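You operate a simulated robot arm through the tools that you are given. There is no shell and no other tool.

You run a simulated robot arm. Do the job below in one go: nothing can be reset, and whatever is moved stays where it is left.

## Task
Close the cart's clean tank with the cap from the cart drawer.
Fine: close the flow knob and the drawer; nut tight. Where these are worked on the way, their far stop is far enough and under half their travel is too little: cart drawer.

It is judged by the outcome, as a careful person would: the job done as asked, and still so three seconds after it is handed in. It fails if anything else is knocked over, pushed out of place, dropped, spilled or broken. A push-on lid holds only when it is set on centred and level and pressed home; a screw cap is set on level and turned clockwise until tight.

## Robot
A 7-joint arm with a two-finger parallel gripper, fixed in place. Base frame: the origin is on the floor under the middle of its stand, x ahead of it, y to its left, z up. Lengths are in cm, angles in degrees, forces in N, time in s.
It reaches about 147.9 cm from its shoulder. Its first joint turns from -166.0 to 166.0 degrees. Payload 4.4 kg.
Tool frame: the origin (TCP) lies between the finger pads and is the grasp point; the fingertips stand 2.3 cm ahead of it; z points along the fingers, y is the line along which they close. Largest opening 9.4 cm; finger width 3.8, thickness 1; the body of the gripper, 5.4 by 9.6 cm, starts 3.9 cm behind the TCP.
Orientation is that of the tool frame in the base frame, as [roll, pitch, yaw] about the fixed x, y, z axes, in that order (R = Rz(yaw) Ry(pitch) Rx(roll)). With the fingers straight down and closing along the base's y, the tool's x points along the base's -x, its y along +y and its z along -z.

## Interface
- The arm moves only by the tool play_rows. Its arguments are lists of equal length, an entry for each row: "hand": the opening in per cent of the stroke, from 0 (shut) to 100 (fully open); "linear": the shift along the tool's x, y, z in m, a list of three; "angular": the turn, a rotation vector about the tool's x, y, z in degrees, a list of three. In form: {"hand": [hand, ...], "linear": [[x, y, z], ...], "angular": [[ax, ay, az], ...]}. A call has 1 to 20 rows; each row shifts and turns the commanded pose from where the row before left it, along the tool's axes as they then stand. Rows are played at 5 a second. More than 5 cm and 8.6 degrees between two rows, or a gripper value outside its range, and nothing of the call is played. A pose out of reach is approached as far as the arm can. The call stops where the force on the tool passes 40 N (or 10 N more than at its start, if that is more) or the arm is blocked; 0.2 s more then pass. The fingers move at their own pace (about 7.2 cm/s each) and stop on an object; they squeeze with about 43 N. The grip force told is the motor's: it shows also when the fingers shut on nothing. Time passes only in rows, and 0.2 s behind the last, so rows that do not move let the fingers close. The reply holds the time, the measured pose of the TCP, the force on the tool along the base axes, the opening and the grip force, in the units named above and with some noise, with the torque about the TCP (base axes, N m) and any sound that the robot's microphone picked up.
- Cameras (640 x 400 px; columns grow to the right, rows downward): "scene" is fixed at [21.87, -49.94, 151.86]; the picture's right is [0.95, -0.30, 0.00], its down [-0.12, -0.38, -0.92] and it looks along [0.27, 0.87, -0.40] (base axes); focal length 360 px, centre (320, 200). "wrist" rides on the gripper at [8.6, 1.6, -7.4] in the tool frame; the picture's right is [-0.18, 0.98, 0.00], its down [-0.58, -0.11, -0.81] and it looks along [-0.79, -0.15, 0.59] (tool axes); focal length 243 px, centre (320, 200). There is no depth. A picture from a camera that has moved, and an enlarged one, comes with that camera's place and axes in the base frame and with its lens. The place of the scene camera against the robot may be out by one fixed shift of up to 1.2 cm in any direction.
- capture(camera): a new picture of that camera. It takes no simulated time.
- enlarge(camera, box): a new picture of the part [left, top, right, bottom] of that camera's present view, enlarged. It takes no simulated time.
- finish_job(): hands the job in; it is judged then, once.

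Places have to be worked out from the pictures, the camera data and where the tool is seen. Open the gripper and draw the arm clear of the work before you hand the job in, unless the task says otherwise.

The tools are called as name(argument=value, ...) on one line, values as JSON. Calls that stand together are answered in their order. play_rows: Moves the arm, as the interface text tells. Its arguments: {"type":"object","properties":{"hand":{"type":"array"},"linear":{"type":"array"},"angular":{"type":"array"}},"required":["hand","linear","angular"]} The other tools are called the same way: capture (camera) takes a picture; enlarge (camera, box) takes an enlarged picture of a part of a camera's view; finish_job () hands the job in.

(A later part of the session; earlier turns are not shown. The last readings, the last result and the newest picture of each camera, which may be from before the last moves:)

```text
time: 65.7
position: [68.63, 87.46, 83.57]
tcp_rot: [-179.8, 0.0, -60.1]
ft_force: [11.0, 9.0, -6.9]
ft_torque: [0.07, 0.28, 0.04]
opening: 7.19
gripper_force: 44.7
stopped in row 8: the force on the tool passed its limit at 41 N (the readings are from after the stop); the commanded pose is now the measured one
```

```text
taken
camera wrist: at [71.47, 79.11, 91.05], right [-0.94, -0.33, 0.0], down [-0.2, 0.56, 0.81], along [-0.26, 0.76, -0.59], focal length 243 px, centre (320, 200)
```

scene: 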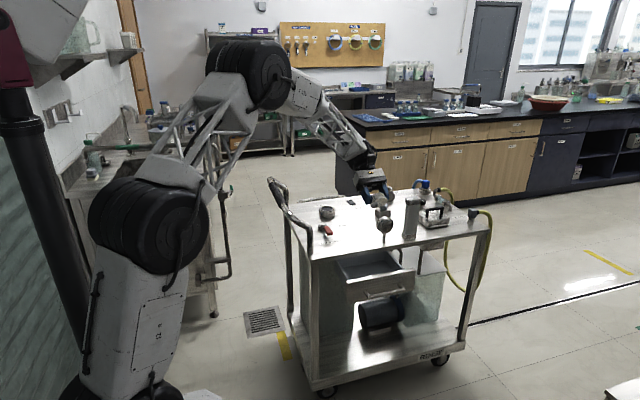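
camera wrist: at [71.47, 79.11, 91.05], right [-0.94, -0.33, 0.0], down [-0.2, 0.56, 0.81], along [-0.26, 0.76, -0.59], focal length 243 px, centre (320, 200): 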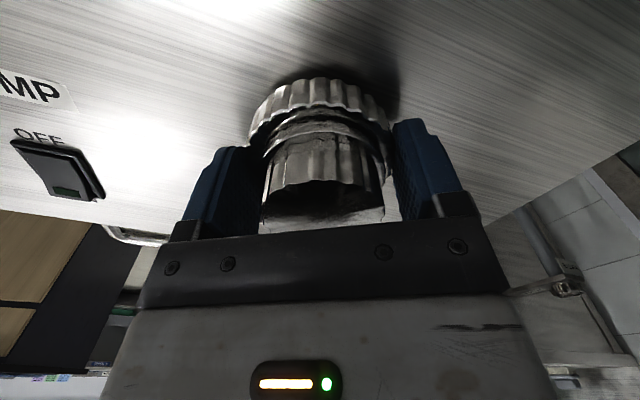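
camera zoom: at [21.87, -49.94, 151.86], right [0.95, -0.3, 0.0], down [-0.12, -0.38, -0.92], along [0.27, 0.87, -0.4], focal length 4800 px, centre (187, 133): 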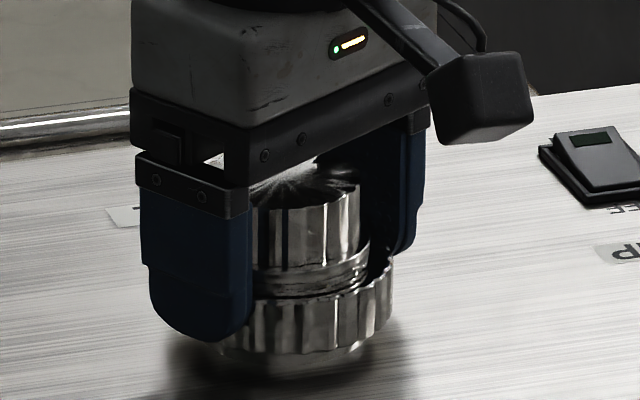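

The nut is gripped (7.19 cm). I turn it clockwise (+ about tool z) a first 24° and watch torque and the blue mark.

play_rows(hand=[50, 50, 50, 50, 50], linear=[[0, 0, 0], [0, 0, 0], [0, 0, 0], [0, 0, 0], [0, 0, 0]], angular=[[0, 0, 6], [0, 0, 6], [0, 0, 6], [0, 0, 6], [0, 0, 0]])

enlarge(camera="scene", box=[306, 190, 354, 220])

enlarge(camera="wrist", box=[220, 50, 420, 200])

```text
time: 66.8
position: [68.47, 87.38, 83.6]
tcp_rot: [-179.7, 0.0, -84.3]
ft_force: [-0.4, 11.4, -7.4]
ft_torque: [-0.32, -0.34, -0.08]
opening: 7.19
gripper_force: 45.4
```

```text
13.33 times, centred on (330, 205) of scene
camera zoom: at [21.87, -49.94, 151.86], right [0.95, -0.3, 0.0], down [-0.12, -0.38, -0.92], along [0.27, 0.87, -0.4], focal length 4800 px, centre (187, 133)
```

zoom: 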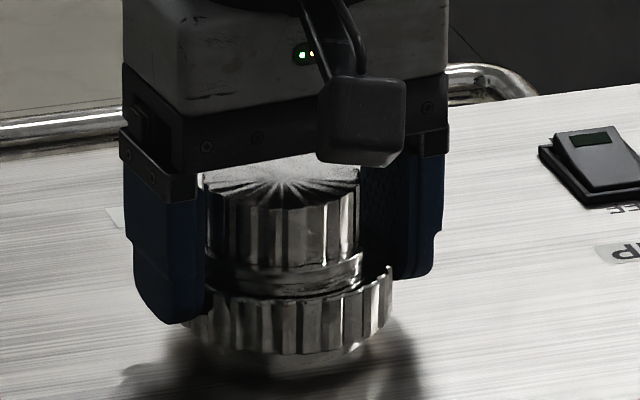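

```text
2.67 times, centred on (320, 125) of wrist
camera zoom: at [67.81, 78.64, 91.04], right [-1.0, 0.08, 0.0], down [0.05, 0.59, 0.81], along [0.07, 0.8, -0.59], focal length 647 px, centre (320, 400)
```

zoom: 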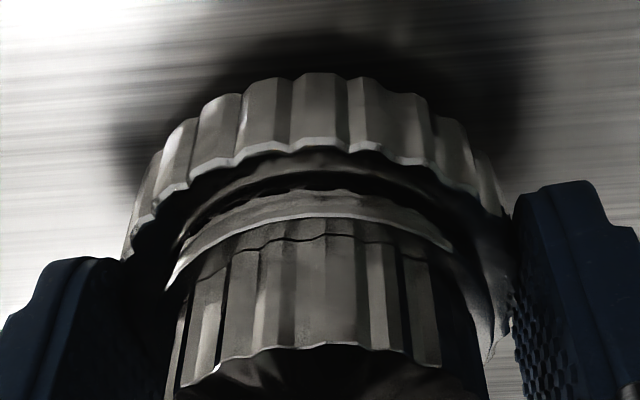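

The torque is still low. Before going on I zoom in more on the cap's seat, since the flange looks a bit different.

enlarge(camera="scene", box=[316, 202, 346, 220])

enlarge(camera="wrist", box=[260, 60, 390, 160])

```text
16.00 times, centred on (331, 211) of scene
camera zoom: at [21.87, -49.94, 151.86], right [0.95, -0.3, 0.0], down [-0.12, -0.38, -0.92], along [0.27, 0.87, -0.4], focal length 5760 px, centre (144, 24)
```

zoom: 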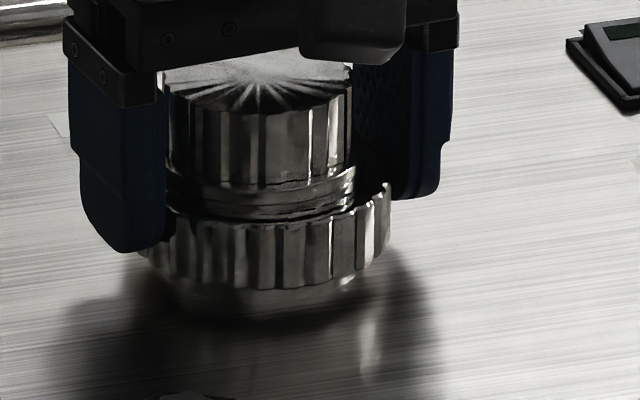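

```text
4.00 times, centred on (325, 110) of wrist
camera zoom: at [67.81, 78.64, 91.04], right [-1.0, 0.08, 0.0], down [0.05, 0.59, 0.81], along [0.07, 0.8, -0.59], focal length 970 px, centre (300, 560)
```

zoom: 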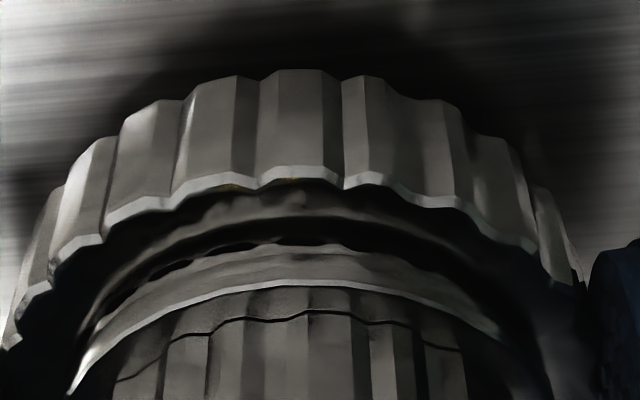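

The cap still sits level. I keep turning the nut clockwise, 48° more.

play_rows(hand=[50, 50, 50, 50, 50, 50, 50, 50, 50], linear=[[0, 0, 0], [0, 0, 0], [0, 0, 0], [0, 0, 0], [0, 0, 0], [0, 0, 0], [0, 0, 0], [0, 0, 0], [0, 0, 0]], angular=[[0, 0, 6], [0, 0, 6], [0, 0, 6], [0, 0, 6], [0, 0, 6], [0, 0, 6], [0, 0, 6], [0, 0, 6], [0, 0, 0]])

enlarge(camera="scene", box=[312, 198, 348, 220])

enlarge(camera="wrist", box=[220, 50, 420, 200])

```text
time: 68.8
position: [68.55, 87.52, 83.7]
tcp_rot: [-180.0, 0.3, -132.3]
ft_force: [-21.7, 2.6, -5.6]
ft_torque: [-0.58, 1.12, -0.04]
opening: 7.2
gripper_force: 45.2
```

```text
16.00 times, centred on (330, 209) of scene
camera zoom: at [21.87, -49.94, 151.86], right [0.95, -0.3, 0.0], down [-0.12, -0.38, -0.92], along [0.27, 0.87, -0.4], focal length 5760 px, centre (160, 56)
```

zoom: 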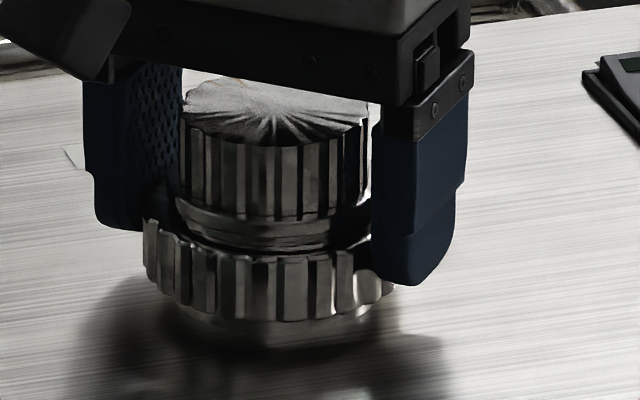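

```text
2.67 times, centred on (320, 125) of wrist
camera zoom: at [61.49, 82.11, 91.02], right [-0.6, 0.8, 0.0], down [0.47, 0.36, 0.81], along [0.64, 0.49, -0.59], focal length 647 px, centre (320, 400)
```

zoom: 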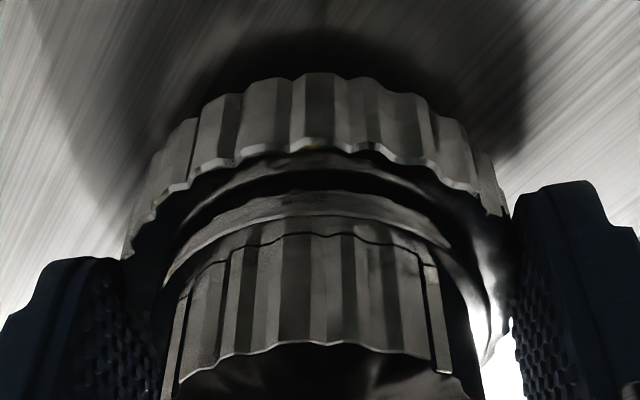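

The nut turns with the gripper (blue mark has moved round), torque near zero so far. I correct the small sideways load and turn 48° further clockwise.

play_rows(hand=[50, 50, 50, 50, 50, 50, 50, 50, 50, 50], linear=[[0.001, 0.001, 0], [0, 0, 0], [0, 0, 0], [0, 0, 0], [0, 0, 0], [0, 0, 0], [0, 0, 0], [0, 0, 0], [0, 0, 0], [0, 0, 0]], angular=[[0, 0, 0], [0, 0, 6], [0, 0, 6], [0, 0, 6], [0, 0, 6], [0, 0, 6], [0, 0, 6], [0, 0, 6], [0, 0, 6], [0, 0, 0]])

enlarge(camera="scene", box=[312, 198, 348, 220])

```text
time: 71.0
position: [68.37, 87.44, 83.58]
tcp_rot: [-180.0, 0.3, 179.8]
ft_force: [11.0, 10.3, -7.6]
ft_torque: [-0.01, -0.13, 0.27]
opening: 7.21
gripper_force: 44.7
stopped in row 10: the force on the tool passed its limit at 41 N (the readings are from after the stop); the commanded pose is now the measured one
```

```text
16.00 times, centred on (330, 209) of scene
camera zoom: at [21.87, -49.94, 151.86], right [0.95, -0.3, 0.0], down [-0.12, -0.38, -0.92], along [0.27, 0.87, -0.4], focal length 5760 px, centre (160, 56)
```

zoom: 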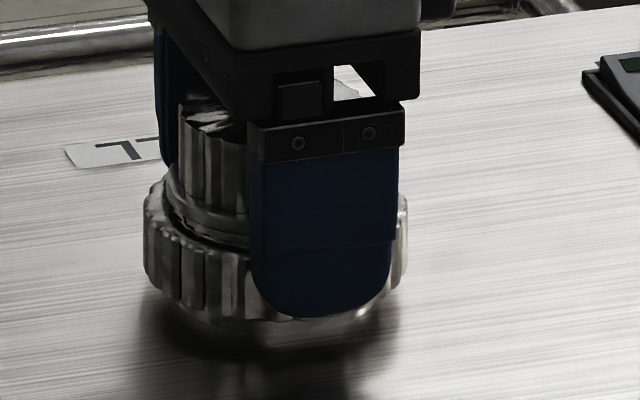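

Turned 120° so far with low torque. I continue another 48° clockwise.

play_rows(hand=[50, 50, 50, 50, 50, 50, 50, 50, 50], linear=[[0, 0, 0], [0, 0, 0], [0, 0, 0], [0, 0, 0], [0, 0, 0], [0, 0, 0], [0, 0, 0], [0, 0, 0], [0, 0, 0]], angular=[[0, 0, 6], [0, 0, 6], [0, 0, 6], [0, 0, 6], [0, 0, 6], [0, 0, 6], [0, 0, 6], [0, 0, 6], [0, 0, 0]])

capture(camera="scene")

enlarge(camera="wrist", box=[220, 50, 420, 200])

```text
time: 72.1
position: [68.48, 87.43, 83.63]
tcp_rot: [179.7, 0.2, 154.0]
ft_force: [6.2, 11.5, -5.1]
ft_torque: [-0.72, -0.18, 0.93]
opening: 7.19
gripper_force: 45.0
stopped in row 5: the force on the tool passed its limit at 77 N (the readings are from after the stop); the commanded pose is now the measured one
```

```text
taken
```

scene: 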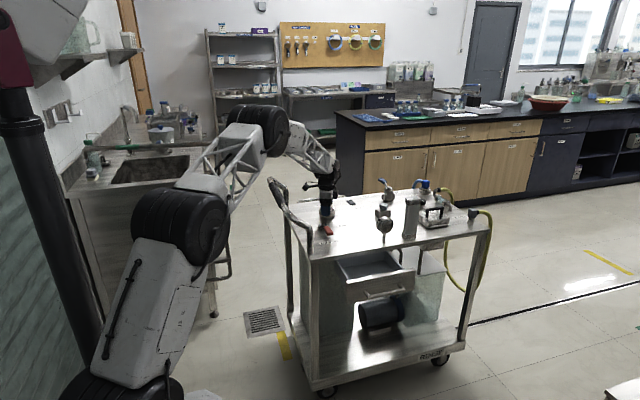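

```text
2.67 times, centred on (320, 125) of wrist
camera zoom: at [61.34, 92.74, 91.16], right [0.6, 0.8, 0.01], down [0.47, -0.36, 0.81], along [0.65, -0.48, -0.59], focal length 647 px, centre (320, 400)
```

zoom: 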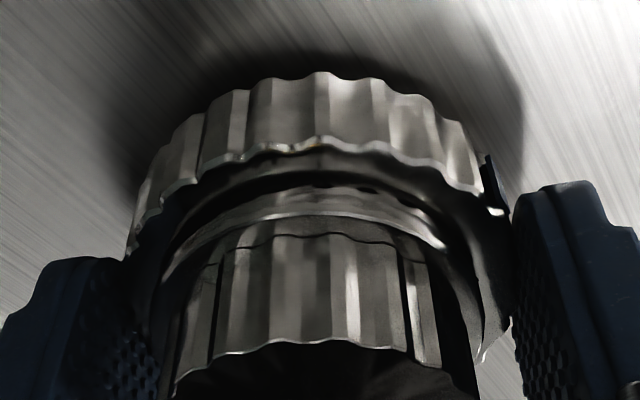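

The turn stopped with a clear resisting torque (0.93 N·m after relaxing), suggesting the nut has come tight after about 146°. I try a few more small turns to confirm.

play_rows(hand=[50, 50, 50, 50, 50], linear=[[0, 0, 0], [0, 0, 0], [0, 0, 0], [0, 0, 0], [0, 0, 0]], angular=[[0, 0, 0], [0, 0, 3], [0, 0, 3], [0, 0, 3], [0, 0, 0]])

enlarge(camera="wrist", box=[220, 50, 420, 200])

```text
time: 73.3
position: [68.42, 87.53, 83.76]
tcp_rot: [179.5, 0.1, 145.0]
ft_force: [6.5, 22.3, -5.9]
ft_torque: [0.09, 0.01, 1.41]
opening: 7.35
gripper_force: 44.9
```

```text
2.67 times, centred on (320, 125) of wrist
camera zoom: at [62.26, 93.8, 91.24], right [0.72, 0.7, 0.01], down [0.41, -0.43, 0.81], along [0.57, -0.57, -0.59], focal length 647 px, centre (320, 400)
```

zoom: 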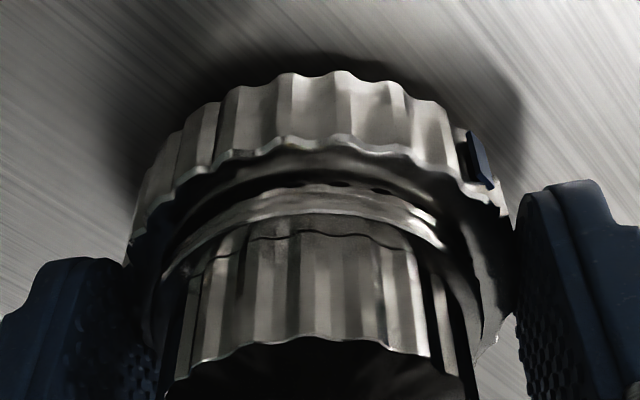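

The gripper now slips on the ribs (mark moved against the fingers, torque 1.4 N·m), so the nut is at its tight stop. I release it gently, rise and inspect.

play_rows(hand=[80, 85, 92, 100, 100, 100, 100, 100, 100, 100], linear=[[0, 0, 0], [0, 0, 0], [0, 0, 0], [0, 0, 0], [0, 0, 0], [0, 0, -0.01], [0, 0, -0.02], [0, 0, -0.03], [0, 0, -0.04], [0, 0, -0.04]], angular=[[0, 0, 0], [0, 0, 0], [0, 0, 0], [0, 0, 0], [0, 0, 0], [0, 0, 0], [0, 0, 0], [0, 0, 0], [0, 0, 0], [0, 0, 0]])

enlarge(camera="scene", box=[312, 198, 348, 220])

capture(camera="wrist")

```text
time: 75.5
position: [68.22, 87.39, 97.53]
tcp_rot: [179.7, 0.0, 144.9]
ft_force: [0.4, 0.4, -0.4]
ft_torque: [-0.02, 0.0, 0.0]
opening: 9.42
gripper_force: 0.1
```

```text
16.00 times, centred on (330, 209) of scene
camera zoom: at [21.87, -49.94, 151.86], right [0.95, -0.3, 0.0], down [-0.12, -0.38, -0.92], along [0.27, 0.87, -0.4], focal length 5760 px, centre (160, 56)
```

zoom: 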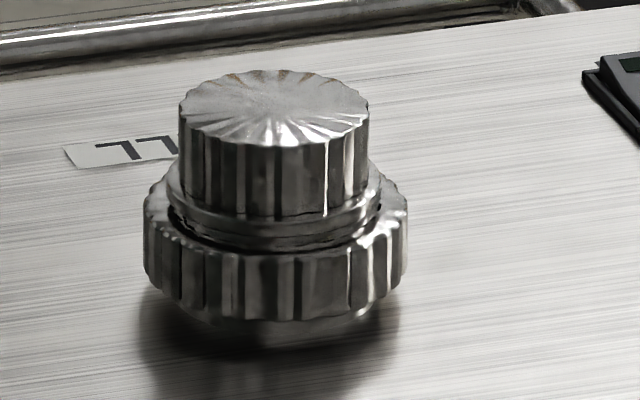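

```text
taken
camera wrist: at [62.13, 93.7, 104.92], right [0.72, 0.7, 0.01], down [0.41, -0.43, 0.81], along [0.57, -0.57, -0.59], focal length 243 px, centre (320, 200)
```

wrist: 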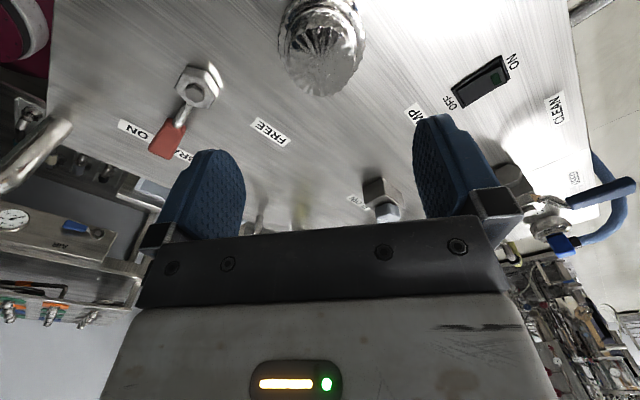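

The cap stayed exactly in place and level. I check gently whether it is held: grip it at mid-height and try a light 3 mm lift.

play_rows(hand=[100, 100, 100, 100, 100, 70, 60, 56, 50, 50], linear=[[0, 0, 0.03], [0, 0, 0.03], [0, 0, 0.03], [0, 0, 0.018], [0, 0, 0], [0, 0, 0], [0, 0, 0], [0, 0, 0], [0, 0, 0], [0, 0, 0]], angular=[[0, 0, 0], [0, 0, 0], [0, 0, 0], [0, 0, 0], [0, 0, 0], [0, 0, 0], [0, 0, 0], [0, 0, 0], [0, 0, 0], [0, 0, 0]])

enlarge(camera="scene", box=[312, 198, 348, 220])

```text
time: 77.7
position: [68.18, 87.48, 86.94]
tcp_rot: [179.6, 0.1, 144.9]
ft_force: [-1.9, -2.9, -0.4]
ft_torque: [-0.11, 0.04, -0.3]
opening: 5.08
gripper_force: 43.3
```

```text
16.00 times, centred on (330, 209) of scene
camera zoom: at [21.87, -49.94, 151.86], right [0.95, -0.3, 0.0], down [-0.12, -0.38, -0.92], along [0.27, 0.87, -0.4], focal length 5760 px, centre (160, 56)
```

zoom: 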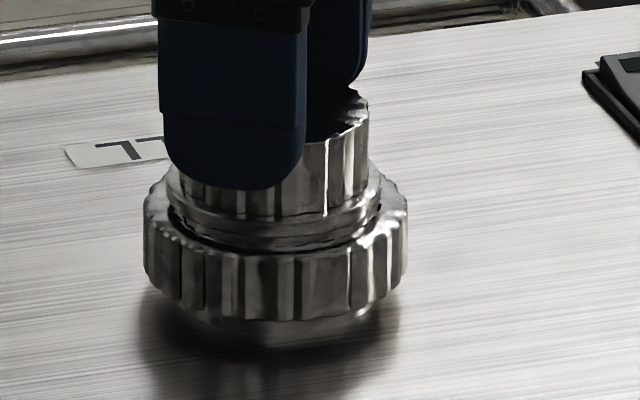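

Gripped without disturbing it. Now the light lift test, 1 mm per row.

play_rows(hand=[50, 50, 50], linear=[[0, 0, -0.001], [0, 0, -0.001], [0, 0, 0]], angular=[[0, 0, 0], [0, 0, 0], [0, 0, 0]])

enlarge(camera="scene", box=[312, 198, 348, 220])

```text
time: 78.5
position: [68.27, 87.47, 86.95]
tcp_rot: [179.7, 0.1, 144.9]
ft_force: [8.1, 27.6, -23.8]
ft_torque: [0.45, 0.08, -0.44]
opening: 5.03
gripper_force: 43.2
```

```text
16.00 times, centred on (330, 209) of scene
camera zoom: at [21.87, -49.94, 151.86], right [0.95, -0.3, 0.0], down [-0.12, -0.38, -0.92], along [0.27, 0.87, -0.4], focal length 5760 px, centre (160, 56)
```

zoom: 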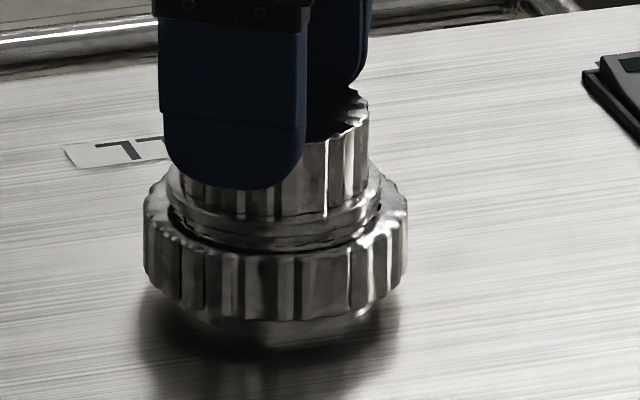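

The lift met 24 N with no movement: the cap is clamped. I lower back, release gently and rise; next is the flow knob.

play_rows(hand=[50, 54, 58, 64, 75, 90, 90, 90, 90, 90, 90], linear=[[0, 0, 0.002], [0, 0, 0], [0, 0, 0], [0, 0, 0], [0, 0, 0], [0, 0, 0], [0, 0, -0.015], [0, 0, -0.03], [0, 0, -0.03], [0, 0, -0.04], [0, 0, -0.04]], angular=[[0, 0, 0], [0, 0, 0], [0, 0, 0], [0, 0, 0], [0, 0, 0], [0, 0, 0], [0, 0, 0], [0, 0, 0], [0, 0, 0], [0, 0, 0], [0, 0, 0]])

enlarge(camera="scene", box=[300, 190, 412, 260])

capture(camera="wrist")

```text
time: 80.9
position: [68.28, 87.42, 102.36]
tcp_rot: [179.5, 0.1, 144.8]
ft_force: [0.3, 0.4, -1.3]
ft_torque: [0.0, -0.02, 0.02]
opening: 8.45
gripper_force: 0.1
```

```text
5.71 times, centred on (356, 225) of scene
camera zoom: at [21.87, -49.94, 151.86], right [0.95, -0.3, 0.0], down [-0.12, -0.38, -0.92], along [0.27, 0.87, -0.4], focal length 2057 px, centre (114, 57)
```

zoom: 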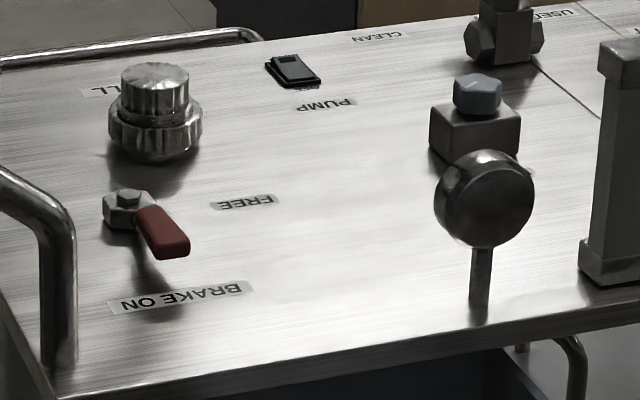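

```text
taken
camera wrist: at [62.2, 93.66, 109.77], right [0.72, 0.7, 0.01], down [0.41, -0.43, 0.81], along [0.57, -0.57, -0.59], focal length 243 px, centre (320, 200)
```

wrist: 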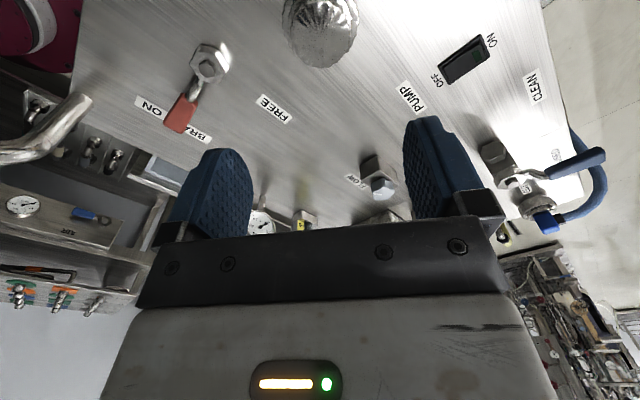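

The cap holds and nothing else is disturbed. The knob's top face triangulates to about (90.4, 78.0, 86.4); I rotate back counter-clockwise and move to look at it closely.

play_rows(hand=[90, 90, 90, 90, 90, 90, 90, 90, 90, 90, 90, 90, 90, 90, 90, 90], linear=[[0, 0, 0], [0, 0, 0], [0, 0, 0], [0, 0, 0], [0, 0, 0], [0, 0, 0], [0, 0, 0], [0, 0, 0], [0, 0, 0], [0, 0, 0], [0, 0, 0], [0, 0, 0], [0, 0, 0], [0, 0, 0], [0, 0, 0], [0, 0, 0]], angular=[[0, 0, -7.8], [0, 0, -7.8], [0, 0, -7.8], [0, 0, -7.8], [0, 0, -7.8], [0, 0, -7.8], [0, 0, -7.8], [0, 0, -7.8], [0, 0, -7.8], [0, 0, -7.8], [0, 0, -7.8], [0, 0, -7.8], [0, 0, -7.8], [0, 0, -7.8], [0, 0, -7.8], [0, 0, -8.2]])

play_rows(hand=[60, 60, 60, 60, 60, 60, 60], linear=[[0.021, -0.0301, 0], [0.021, -0.0301, 0], [0.021, -0.0301, 0], [0.021, -0.0301, 0], [0.021, -0.0301, 0], [0.021, -0.0301, 0], [0.021, -0.0301, 0]], angular=[[0, 0, 0], [0, 0, 0], [0, 0, 0], [0, 0, 0], [0, 0, 0], [0, 0, 0], [0, 0, 0]])

capture(camera="wrist")

```text
time: 84.3
position: [68.25, 87.39, 102.33]
tcp_rot: [-179.7, 0.3, -89.8]
ft_force: [-0.3, 0.0, 0.3]
ft_torque: [0.02, 0.01, -0.02]
opening: 8.46
gripper_force: 0.0
```

```text
time: 85.9
position: [89.52, 72.74, 102.27]
tcp_rot: [-179.7, 0.3, -89.8]
ft_force: [-0.8, -1.3, 0.4]
ft_torque: [-0.01, 0.01, 0.03]
opening: 5.64
gripper_force: 0.1
```

```text
taken
camera wrist: at [87.81, 64.11, 109.67], right [-0.98, 0.18, 0.0], down [0.1, 0.58, 0.81], along [0.15, 0.8, -0.59], focal length 243 px, centre (320, 200)
```

wrist: 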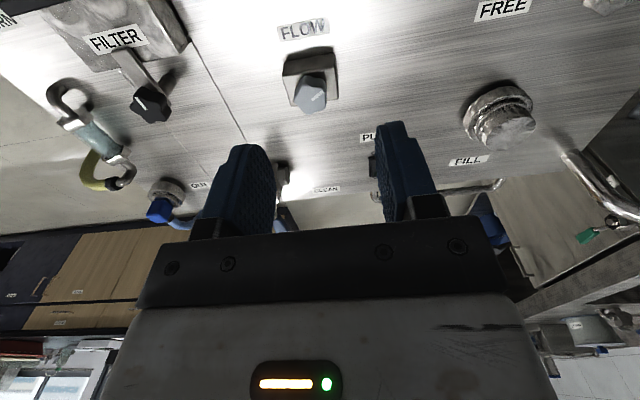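

enlarge(camera="wrist", box=[265, 50, 361, 125])

enlarge(camera="wrist", box=[100, 40, 220, 140])

```text
5.33 times, centred on (313, 88) of wrist
camera zoom: at [87.81, 64.11, 109.67], right [-0.98, 0.18, 0.0], down [0.1, 0.58, 0.81], along [0.15, 0.8, -0.59], focal length 1294 px, centre (357, 800)
```

zoom: 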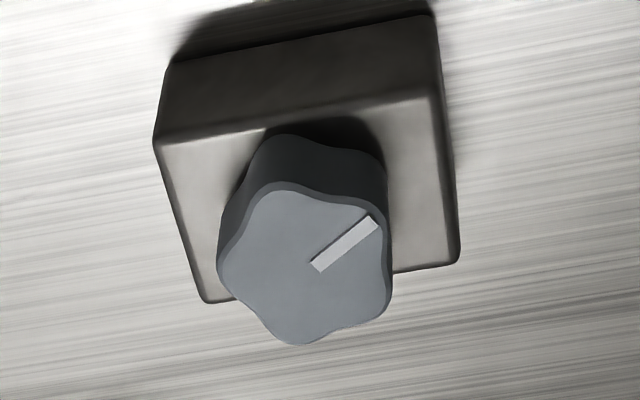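

```text
4.00 times, centred on (160, 90) of wrist
camera zoom: at [87.81, 64.11, 109.67], right [-0.98, 0.18, 0.0], down [0.1, 0.58, 0.81], along [0.15, 0.8, -0.59], focal length 970 px, centre (960, 640)
```

zoom: 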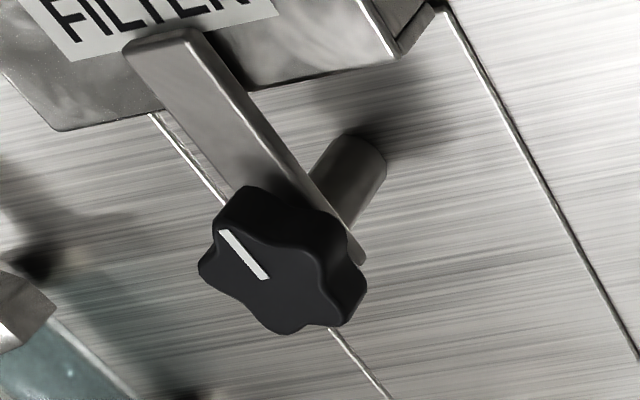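

The gray FLOW knob is five-lobed, about 3.6 cm across, with its top at (91.7, 78.6, 85.2); its pointer (on a lobe) points to about -151°. I go above it, aligning the closing line with that lobe (yaw ≈ -61°).

play_rows(hand=[60, 60, 60, 60, 60, 60, 60, 60, 60], linear=[[-0.0295, -0.0108, 0], [-0.0295, -0.0108, 0], [0, 0, 0], [0, 0, 0], [0, 0, 0], [0, 0, 0], [0, 0, 0.03], [0, 0, 0.03], [0, 0, 0.03]], angular=[[0, 0, 0], [0, 0, 0], [0, 0, -7.2], [0, 0, -7.2], [0, 0, -7.2], [0, 0, -7.2], [0, 0, 0], [0, 0, 0], [0, 0, 0]])

capture(camera="wrist")

enlarge(camera="scene", box=[356, 170, 420, 225])

```text
time: 87.9
position: [91.5, 78.76, 93.64]
tcp_rot: [-179.5, 0.2, -61.0]
ft_force: [-0.4, -0.3, 1.4]
ft_torque: [0.01, -0.01, 0.01]
opening: 5.63
gripper_force: 0.0
```

```text
taken
camera wrist: at [94.32, 70.37, 101.06], right [-0.95, -0.31, -0.01], down [-0.19, 0.56, 0.81], along [-0.25, 0.77, -0.59], focal length 243 px, centre (320, 200)
```

wrist: 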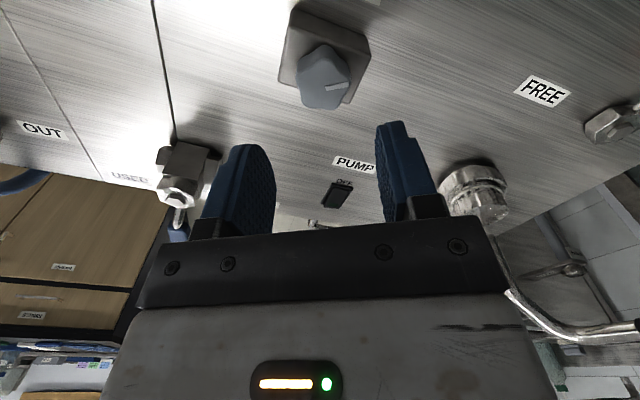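

```text
7.27 times, centred on (388, 198) of scene
camera zoom: at [21.87, -49.94, 151.86], right [0.95, -0.3, 0.0], down [-0.12, -0.38, -0.92], along [0.27, 0.87, -0.4], focal length 2618 px, centre (-174, 218)
```

zoom: 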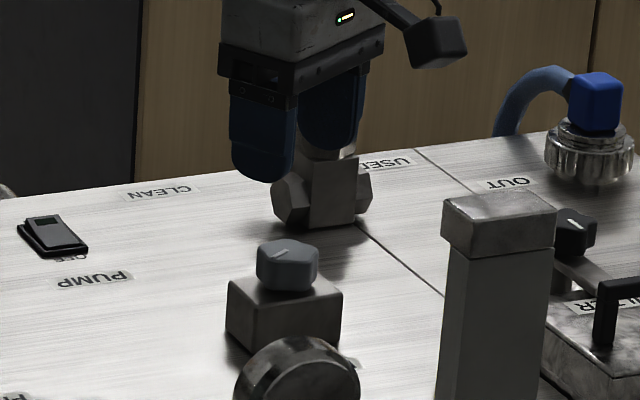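

I zoom in to measure the knob's offset from the gripper axis.

enlarge(camera="wrist", box=[270, 0, 380, 115])

```text
3.48 times, centred on (325, 58) of wrist
camera zoom: at [94.32, 70.37, 101.06], right [-0.95, -0.31, -0.01], down [-0.19, 0.56, 0.81], along [-0.25, 0.77, -0.59], focal length 844 px, centre (303, 696)
```

zoom: 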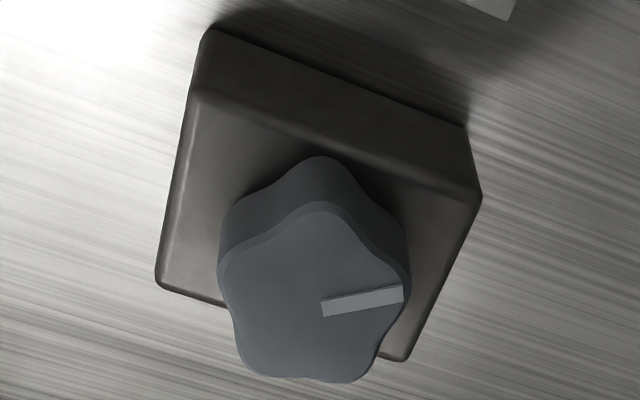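

The knob is 0.18 cm off toward +tool-y and its pointer lobe lines up with the closing line. I shift by that and lower so the tips are at z≈83.8, then close gently.

play_rows(hand=[60, 60, 60, 60, 60, 50, 42, 36, 30, 30], linear=[[0, 0.0018, 0], [0, 0, 0.03], [0, 0, 0.03], [0, 0, 0.015], [0, 0, 0], [0, 0, 0], [0, 0, 0], [0, 0, 0], [0, 0, 0], [0, 0, 0]], angular=[[0, 0, 0], [0, 0, 0], [0, 0, 0], [0, 0, 0], [0, 0, 0], [0, 0, 0], [0, 0, 0], [0, 0, 0], [0, 0, 0], [0, 0, 0]])

enlarge(camera="wrist", box=[220, 50, 420, 200])

enlarge(camera="scene", box=[366, 185, 414, 225])

```text
time: 90.1
position: [91.41, 78.64, 85.91]
tcp_rot: [-179.6, 0.1, -61.1]
ft_force: [-14.8, -6.2, 1.7]
ft_torque: [-0.28, 0.25, -0.09]
opening: 3.48
gripper_force: 7.4
```

```text
2.67 times, centred on (320, 125) of wrist
camera zoom: at [94.23, 70.28, 93.39], right [-0.95, -0.31, -0.01], down [-0.19, 0.56, 0.81], along [-0.25, 0.77, -0.59], focal length 647 px, centre (320, 400)
```

zoom: 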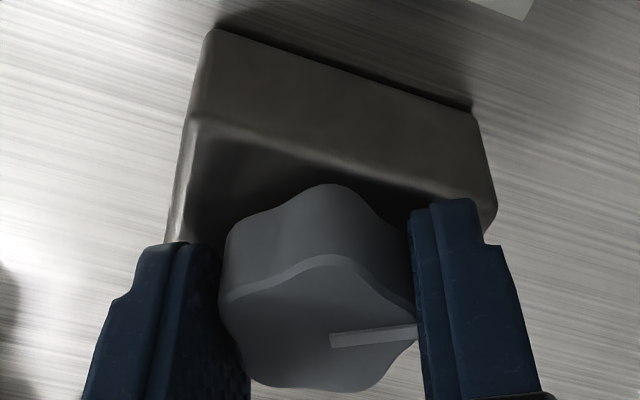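

```text
10.00 times, centred on (390, 205) of scene
camera zoom: at [21.87, -49.94, 151.86], right [0.95, -0.3, 0.0], down [-0.12, -0.38, -0.92], along [0.27, 0.87, -0.4], focal length 3600 px, centre (-380, 150)
```

zoom: 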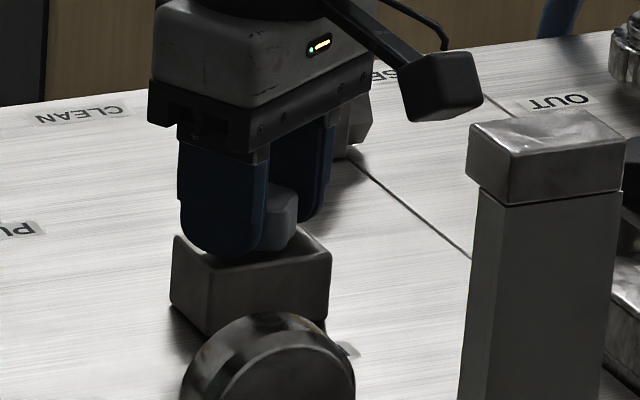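

The right finger presses first, so the knob is slightly further toward +tool-y. I shift 1.5 mm that way and close fully.

play_rows(hand=[30, 30, 10, 10, 10], linear=[[0, 0.0015, 0], [0, 0, 0], [0, 0, 0], [0, 0, 0], [0, 0, 0]], angular=[[0, 0, 0], [0, 0, 0], [0, 0, 0], [0, 0, 0], [0, 0, 0]])

enlarge(camera="wrist", box=[220, 50, 420, 200])

```text
time: 91.0
position: [91.44, 78.69, 86.05]
tcp_rot: [-179.6, 0.1, -60.9]
ft_force: [15.3, 16.9, -6.8]
ft_torque: [-0.24, 0.31, 0.1]
opening: 3.42
gripper_force: 44.6
stopped in row 4: the force on the tool passed its limit at 41 N (the readings are from after the stop); the commanded pose is now the measured one
```

```text
2.67 times, centred on (320, 125) of wrist
camera zoom: at [94.18, 70.24, 93.39], right [-0.95, -0.31, -0.01], down [-0.19, 0.56, 0.81], along [-0.25, 0.77, -0.59], focal length 647 px, centre (320, 400)
```

zoom: 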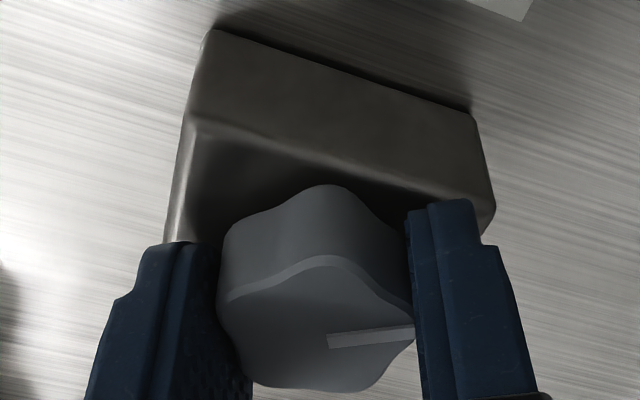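

The knob is gripped. I turn it clockwise in 6° rows and watch the torque.

play_rows(hand=[10, 10, 10, 10, 10, 10], linear=[[0, 0, 0], [0, 0, 0], [0, 0, 0], [0, 0, 0], [0, 0, 0], [0, 0, 0]], angular=[[0, 0, 0], [0, 0, 6], [0, 0, 6], [0, 0, 6], [0, 0, 6], [0, 0, 0]])

enlarge(camera="wrist", box=[220, 50, 420, 200])

```text
time: 92.2
position: [91.44, 78.66, 86.06]
tcp_rot: [-179.5, 0.2, -82.2]
ft_force: [14.8, 14.9, -5.1]
ft_torque: [0.19, 0.35, 0.11]
opening: 3.47
gripper_force: 44.8
stopped in row 5: the force on the tool passed its limit at 42 N (the readings are from after the stop); the commanded pose is now the measured one
```

```text
2.67 times, centred on (320, 125) of wrist
camera zoom: at [91.06, 69.82, 93.36], right [-1.0, 0.05, -0.01], down [0.02, 0.59, 0.81], along [0.04, 0.81, -0.59], focal length 647 px, centre (320, 400)
```

zoom: 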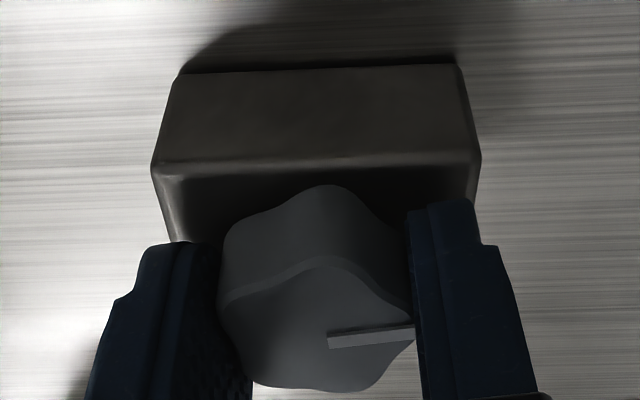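

The knob turns with the gripper (21° so far, low torque); the stop came from sideways load. I shift 1 mm to relieve it and keep turning.

play_rows(hand=[10, 10, 10, 10, 10, 10, 10, 10], linear=[[-0.0009, -0.0011, 0], [0, 0, 0], [0, 0, 0], [0, 0, 0], [0, 0, 0], [0, 0, 0], [0, 0, 0], [0, 0, 0]], angular=[[0, 0, 0], [0, 0, 6], [0, 0, 6], [0, 0, 6], [0, 0, 6], [0, 0, 6], [0, 0, 6], [0, 0, 0]])

enlarge(camera="wrist", box=[220, 50, 420, 200])

```text
time: 94.0
position: [91.73, 78.61, 86.0]
tcp_rot: [-179.8, 0.6, -118.2]
ft_force: [11.0, -23.4, -5.7]
ft_torque: [-0.31, 0.48, 0.0]
opening: 3.44
gripper_force: 44.9
```

```text
2.67 times, centred on (320, 125) of wrist
camera zoom: at [86.08, 71.75, 93.33], right [-0.78, 0.63, 0.0], down [0.36, 0.46, 0.81], along [0.51, 0.63, -0.58], focal length 647 px, centre (320, 400)
```

zoom: 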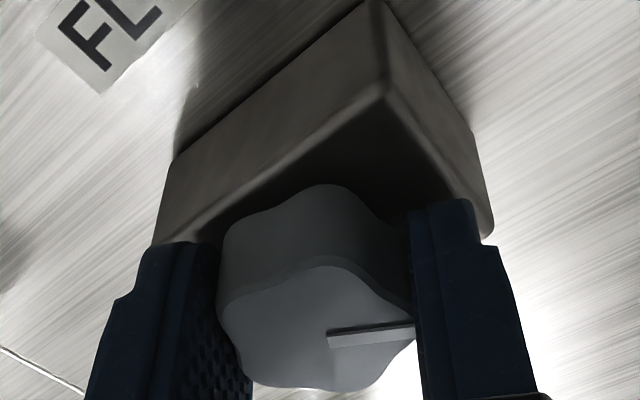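

The knob follows, 57° now, with no resisting torque yet. I relieve the side load and turn on.

play_rows(hand=[10, 10, 10, 10, 10, 10, 10, 10, 10], linear=[[0.0008, -0.001, 0], [0, 0, 0], [0, 0, 0], [0, 0, 0], [0, 0, 0], [0, 0, 0], [0, 0, 0], [0, 0, 0], [0, 0, 0]], angular=[[0, 0, 0], [0, 0, 6], [0, 0, 6], [0, 0, 6], [0, 0, 6], [0, 0, 6], [0, 0, 6], [0, 0, 6], [0, 0, 0]])

enlarge(camera="wrist", box=[220, 50, 420, 200])

```text
time: 96.0
position: [91.82, 78.64, 85.87]
tcp_rot: [179.7, 0.6, -160.3]
ft_force: [11.4, 8.6, -4.3]
ft_torque: [-0.46, -1.11, -0.01]
opening: 3.41
gripper_force: 44.8
stopped in row 9: the force on the tool passed its limit at 40 N (the readings are from after the stop); the commanded pose is now the measured one
```

```text
2.67 times, centred on (320, 125) of wrist
camera zoom: at [82.99, 77.08, 93.35], right [-0.16, 0.99, 0.01], down [0.58, 0.09, 0.81], along [0.8, 0.13, -0.58], focal length 647 px, centre (320, 400)
```

zoom: 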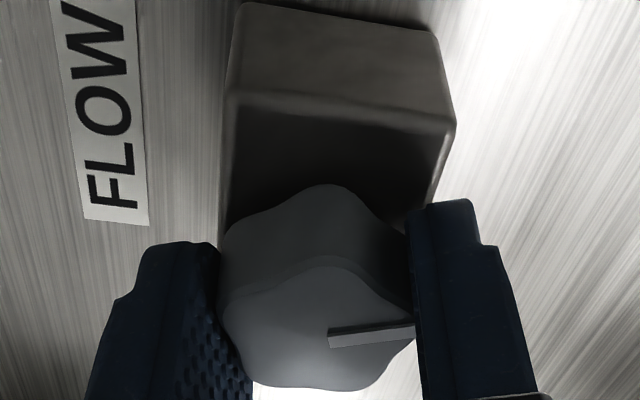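

99° now and still free. I continue clockwise.

play_rows(hand=[10, 10, 10, 10, 10, 10, 10], linear=[[0, 0, 0], [0, 0, 0], [0, 0, 0], [0, 0, 0], [0, 0, 0], [0, 0, 0], [0, 0, 0]], angular=[[0, 0, 6], [0, 0, 6], [0, 0, 6], [0, 0, 6], [0, 0, 6], [0, 0, 6], [0, 0, 0]])

enlarge(camera="wrist", box=[220, 50, 420, 200])

```text
time: 97.7
position: [91.73, 78.42, 86.03]
tcp_rot: [179.6, 0.3, 163.7]
ft_force: [1.0, -3.6, 3.0]
ft_torque: [-0.96, -0.04, 0.47]
opening: 3.58
gripper_force: 44.6
stopped in row 7: the force on the tool passed its limit at 41 N (the readings are from after the stop); the commanded pose is now the measured one
```

```text
2.67 times, centred on (320, 125) of wrist
camera zoom: at [83.86, 82.37, 93.4], right [0.45, 0.89, 0.01], down [0.52, -0.27, 0.81], along [0.72, -0.36, -0.59], focal length 647 px, centre (320, 400)
```

zoom: 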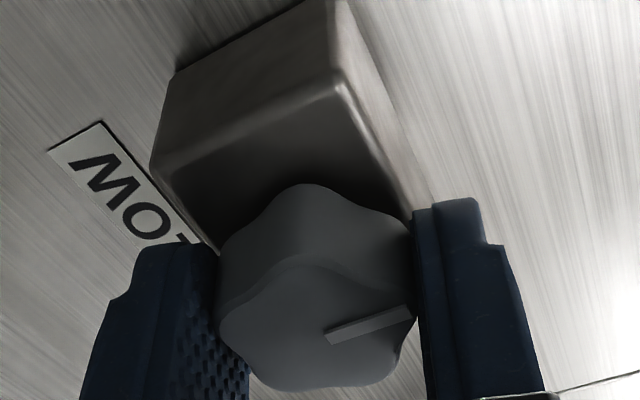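

The pointer shifted against the fingers and a resisting torque (0.47 N·m) appeared, so the knob seems to reach its stop. I test with one more small turn.

play_rows(hand=[10, 10, 10, 10], linear=[[0, 0, 0], [0, 0, 0], [0, 0, 0], [0, 0, 0]], angular=[[0, 0, 0], [0, 0, 4], [0, 0, 4], [0, 0, 0]])

enlarge(camera="wrist", box=[220, 50, 420, 200])

```text
time: 98.7
position: [91.8, 78.37, 85.98]
tcp_rot: [179.5, 0.4, 155.6]
ft_force: [-2.1, -22.7, 6.6]
ft_torque: [-0.95, -0.05, 0.44]
opening: 3.57
gripper_force: 45.0
```

```text
2.67 times, centred on (320, 125) of wrist
camera zoom: at [84.5, 83.39, 93.38], right [0.57, 0.82, 0.01], down [0.48, -0.34, 0.81], along [0.66, -0.46, -0.59], focal length 647 px, centre (320, 400)
```

zoom: 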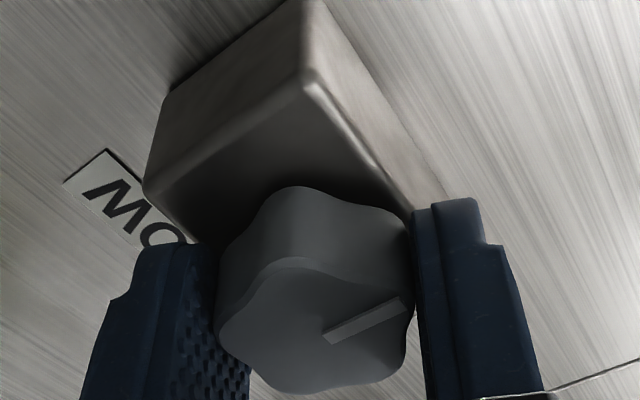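

The knob no longer turns (fingers slip around it): it is at its closed stop. I release it and rise.

play_rows(hand=[40, 50, 60, 65, 65, 65, 65, 65, 65], linear=[[0, 0, 0], [0, 0, 0], [0, 0, 0], [0, 0, 0], [0, 0, -0.02], [0, 0, -0.03], [0, 0, -0.04], [0, 0, -0.04], [0, 0, -0.04]], angular=[[0, 0, 0], [0, 0, 0], [0, 0, 0], [0, 0, 0], [0, 0, 0], [0, 0, 0], [0, 0, 0], [0, 0, 0], [0, 0, 0]])

enlarge(camera="scene", box=[300, 170, 428, 250])

enlarge(camera="scene", box=[368, 195, 408, 220])

capture(camera="wrist")

```text
time: 100.7
position: [91.57, 78.43, 102.86]
tcp_rot: [179.6, 0.2, 155.6]
ft_force: [-0.3, 0.0, -0.7]
ft_torque: [-0.04, 0.02, -0.04]
opening: 6.14
gripper_force: 0.0
```

```text
5.00 times, centred on (364, 210) of scene
camera zoom: at [21.87, -49.94, 151.86], right [0.95, -0.3, 0.0], down [-0.12, -0.38, -0.92], along [0.27, 0.87, -0.4], focal length 1800 px, centre (100, 150)
```

zoom: 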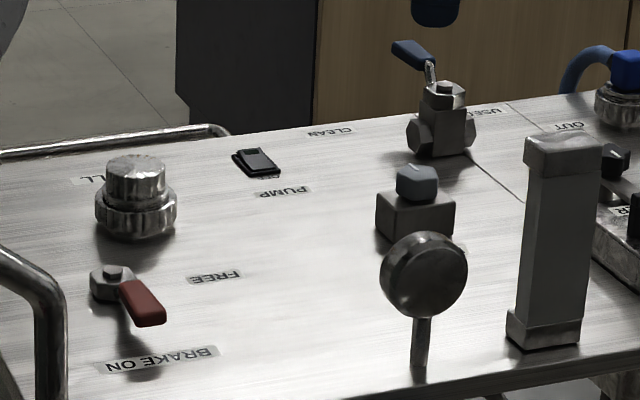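

```text
16.00 times, centred on (388, 208) of scene
camera zoom: at [21.87, -49.94, 151.86], right [0.95, -0.3, 0.0], down [-0.12, -0.38, -0.92], along [0.27, 0.87, -0.4], focal length 5760 px, centre (-768, 80)
```

zoom: 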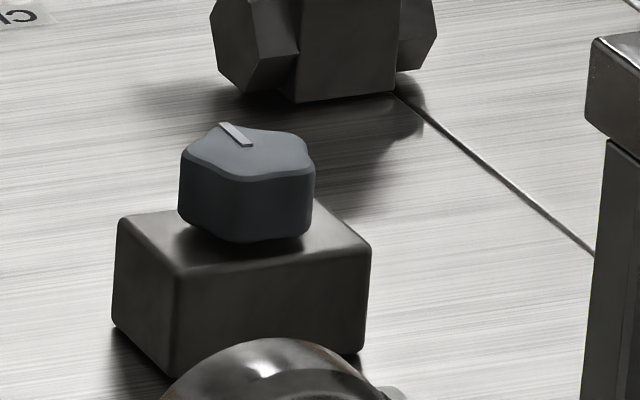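

```text
taken
camera wrist: at [84.3, 83.4, 110.33], right [0.57, 0.82, 0.01], down [0.48, -0.34, 0.81], along [0.66, -0.46, -0.59], focal length 243 px, centre (320, 200)
```

wrist: 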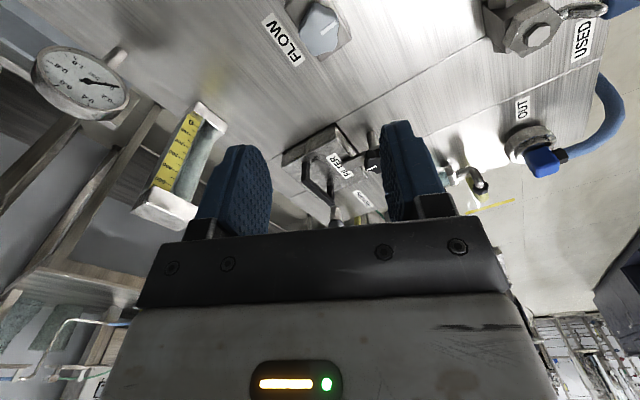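

The pointer now points to +y and stands at the stop; cap, brake, valve and the rest look unchanged. Next the drawer: I turn the yaw back, move out in front of the cart and bring the tool to point along +y.

play_rows(hand=[60, 60, 60, 60, 60, 60, 60, 60, 60, 60, 60, 60, 60, 60, 60], linear=[[0, 0, 0], [0, 0, 0], [0, 0, 0], [0.016, -0.0416, -0.0009], [0.016, -0.0416, -0.0009], [0.016, -0.0416, -0.0009], [0.016, -0.0416, -0.0009], [0.016, -0.0416, -0.0009], [0.016, -0.0416, -0.0009], [0.016, -0.0416, -0.0009], [0.016, -0.0416, -0.0009], [0.016, -0.0416, -0.0009], [0.016, -0.0416, -0.0009], [0.016, -0.0416, -0.0009], [0.016, -0.0416, -0.0009]], angular=[[0, 0, -8.13], [0, 0, -8.13], [0, 0, -8.13], [0, 0, 0], [0, 0, 0], [0, 0, 0], [0, 0, 0], [0, 0, 0], [0, 0, 0], [0, 0, 0], [0, 0, 0], [0, 0, 0], [0, 0, 0], [0, 0, 0], [0, 0, 0]])

play_rows(hand=[60, 60, 60, 60, 60, 60, 60, 60, 60, 60, 60], linear=[[0, 0, 0], [0, 0, 0], [0, 0, 0], [0, 0, 0], [0, 0, 0], [0, 0, 0], [0, 0, 0], [0, 0, 0], [0, 0, 0], [0, 0, 0], [0, 0, 0]], angular=[[-8.18, 0, 0], [-8.18, 0, 0], [-8.18, 0, 0], [-8.18, 0, 0], [-8.18, 0, 0], [-8.18, 0, 0], [-8.18, 0, 0], [-8.18, 0, 0], [-8.18, 0, 0], [-8.18, 0, 0], [-8.2, 0, 0]])

capture(camera="scene")

capture(camera="wrist")

```text
time: 103.8
position: [72.52, 28.46, 103.88]
tcp_rot: [179.7, 0.4, 180.0]
ft_force: [1.0, 0.0, -0.1]
ft_torque: [0.01, -0.01, 0.03]
opening: 5.63
gripper_force: 0.1
```

```text
time: 106.2
position: [72.33, 28.45, 103.7]
tcp_rot: [89.5, 0.5, 180.0]
ft_force: [0.8, -0.6, -0.5]
ft_torque: [-0.01, 0.01, 0.0]
opening: 5.64
gripper_force: 0.0
```

```text
taken
```

scene: 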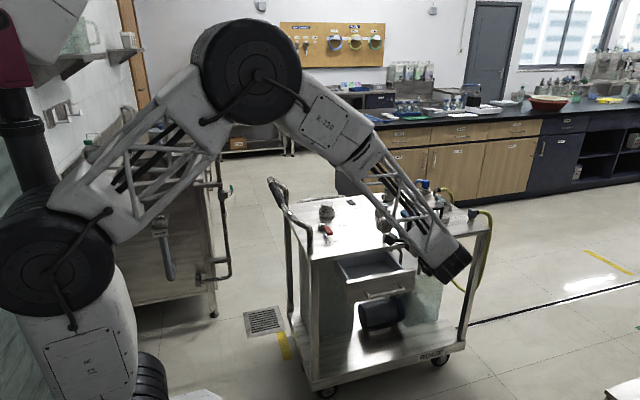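

```text
taken
camera wrist: at [63.76, 20.96, 105.14], right [0.18, -0.01, 0.98], down [0.58, -0.81, -0.11], along [0.79, 0.59, -0.14], focal length 243 px, centre (320, 200)
```

wrist: 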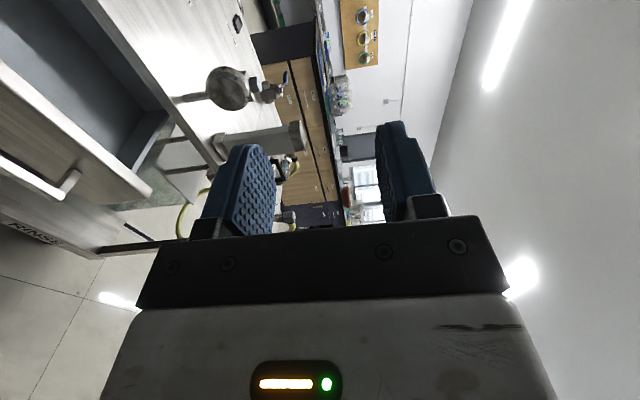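

The tool points at +y in front of the open drawer. I lower to the handle's height, about 8 cm in front of the bar.

play_rows(hand=[60, 60, 60, 60, 60, 60, 60, 60], linear=[[0, -0.0383, 0], [0, -0.0383, 0], [0, -0.0383, 0], [0, -0.0383, 0], [0, -0.0383, 0], [0, -0.0383, 0], [0, -0.0383, 0], [0, -0.0383, 0]], angular=[[0, 0, 0], [0, 0, 0], [0, 0, 0], [0, 0, 0], [0, 0, 0], [0, 0, 0], [0, 0, 0], [0, 0, 0]])

capture(camera="wrist")

```text
time: 108.0
position: [72.48, 28.45, 72.97]
tcp_rot: [89.5, 0.5, 179.9]
ft_force: [-0.2, 0.0, 0.9]
ft_torque: [-0.02, 0.02, 0.01]
opening: 5.62
gripper_force: 0.0
```

```text
taken
camera wrist: at [63.98, 21.07, 74.52], right [0.18, -0.01, 0.98], down [0.58, -0.81, -0.11], along [0.79, 0.59, -0.14], focal length 243 px, centre (320, 200)
```

wrist: 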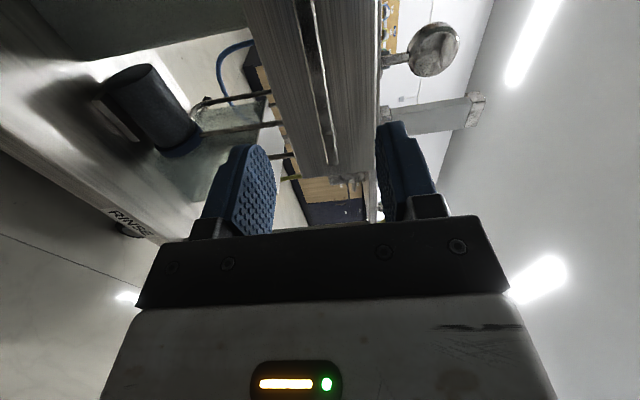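

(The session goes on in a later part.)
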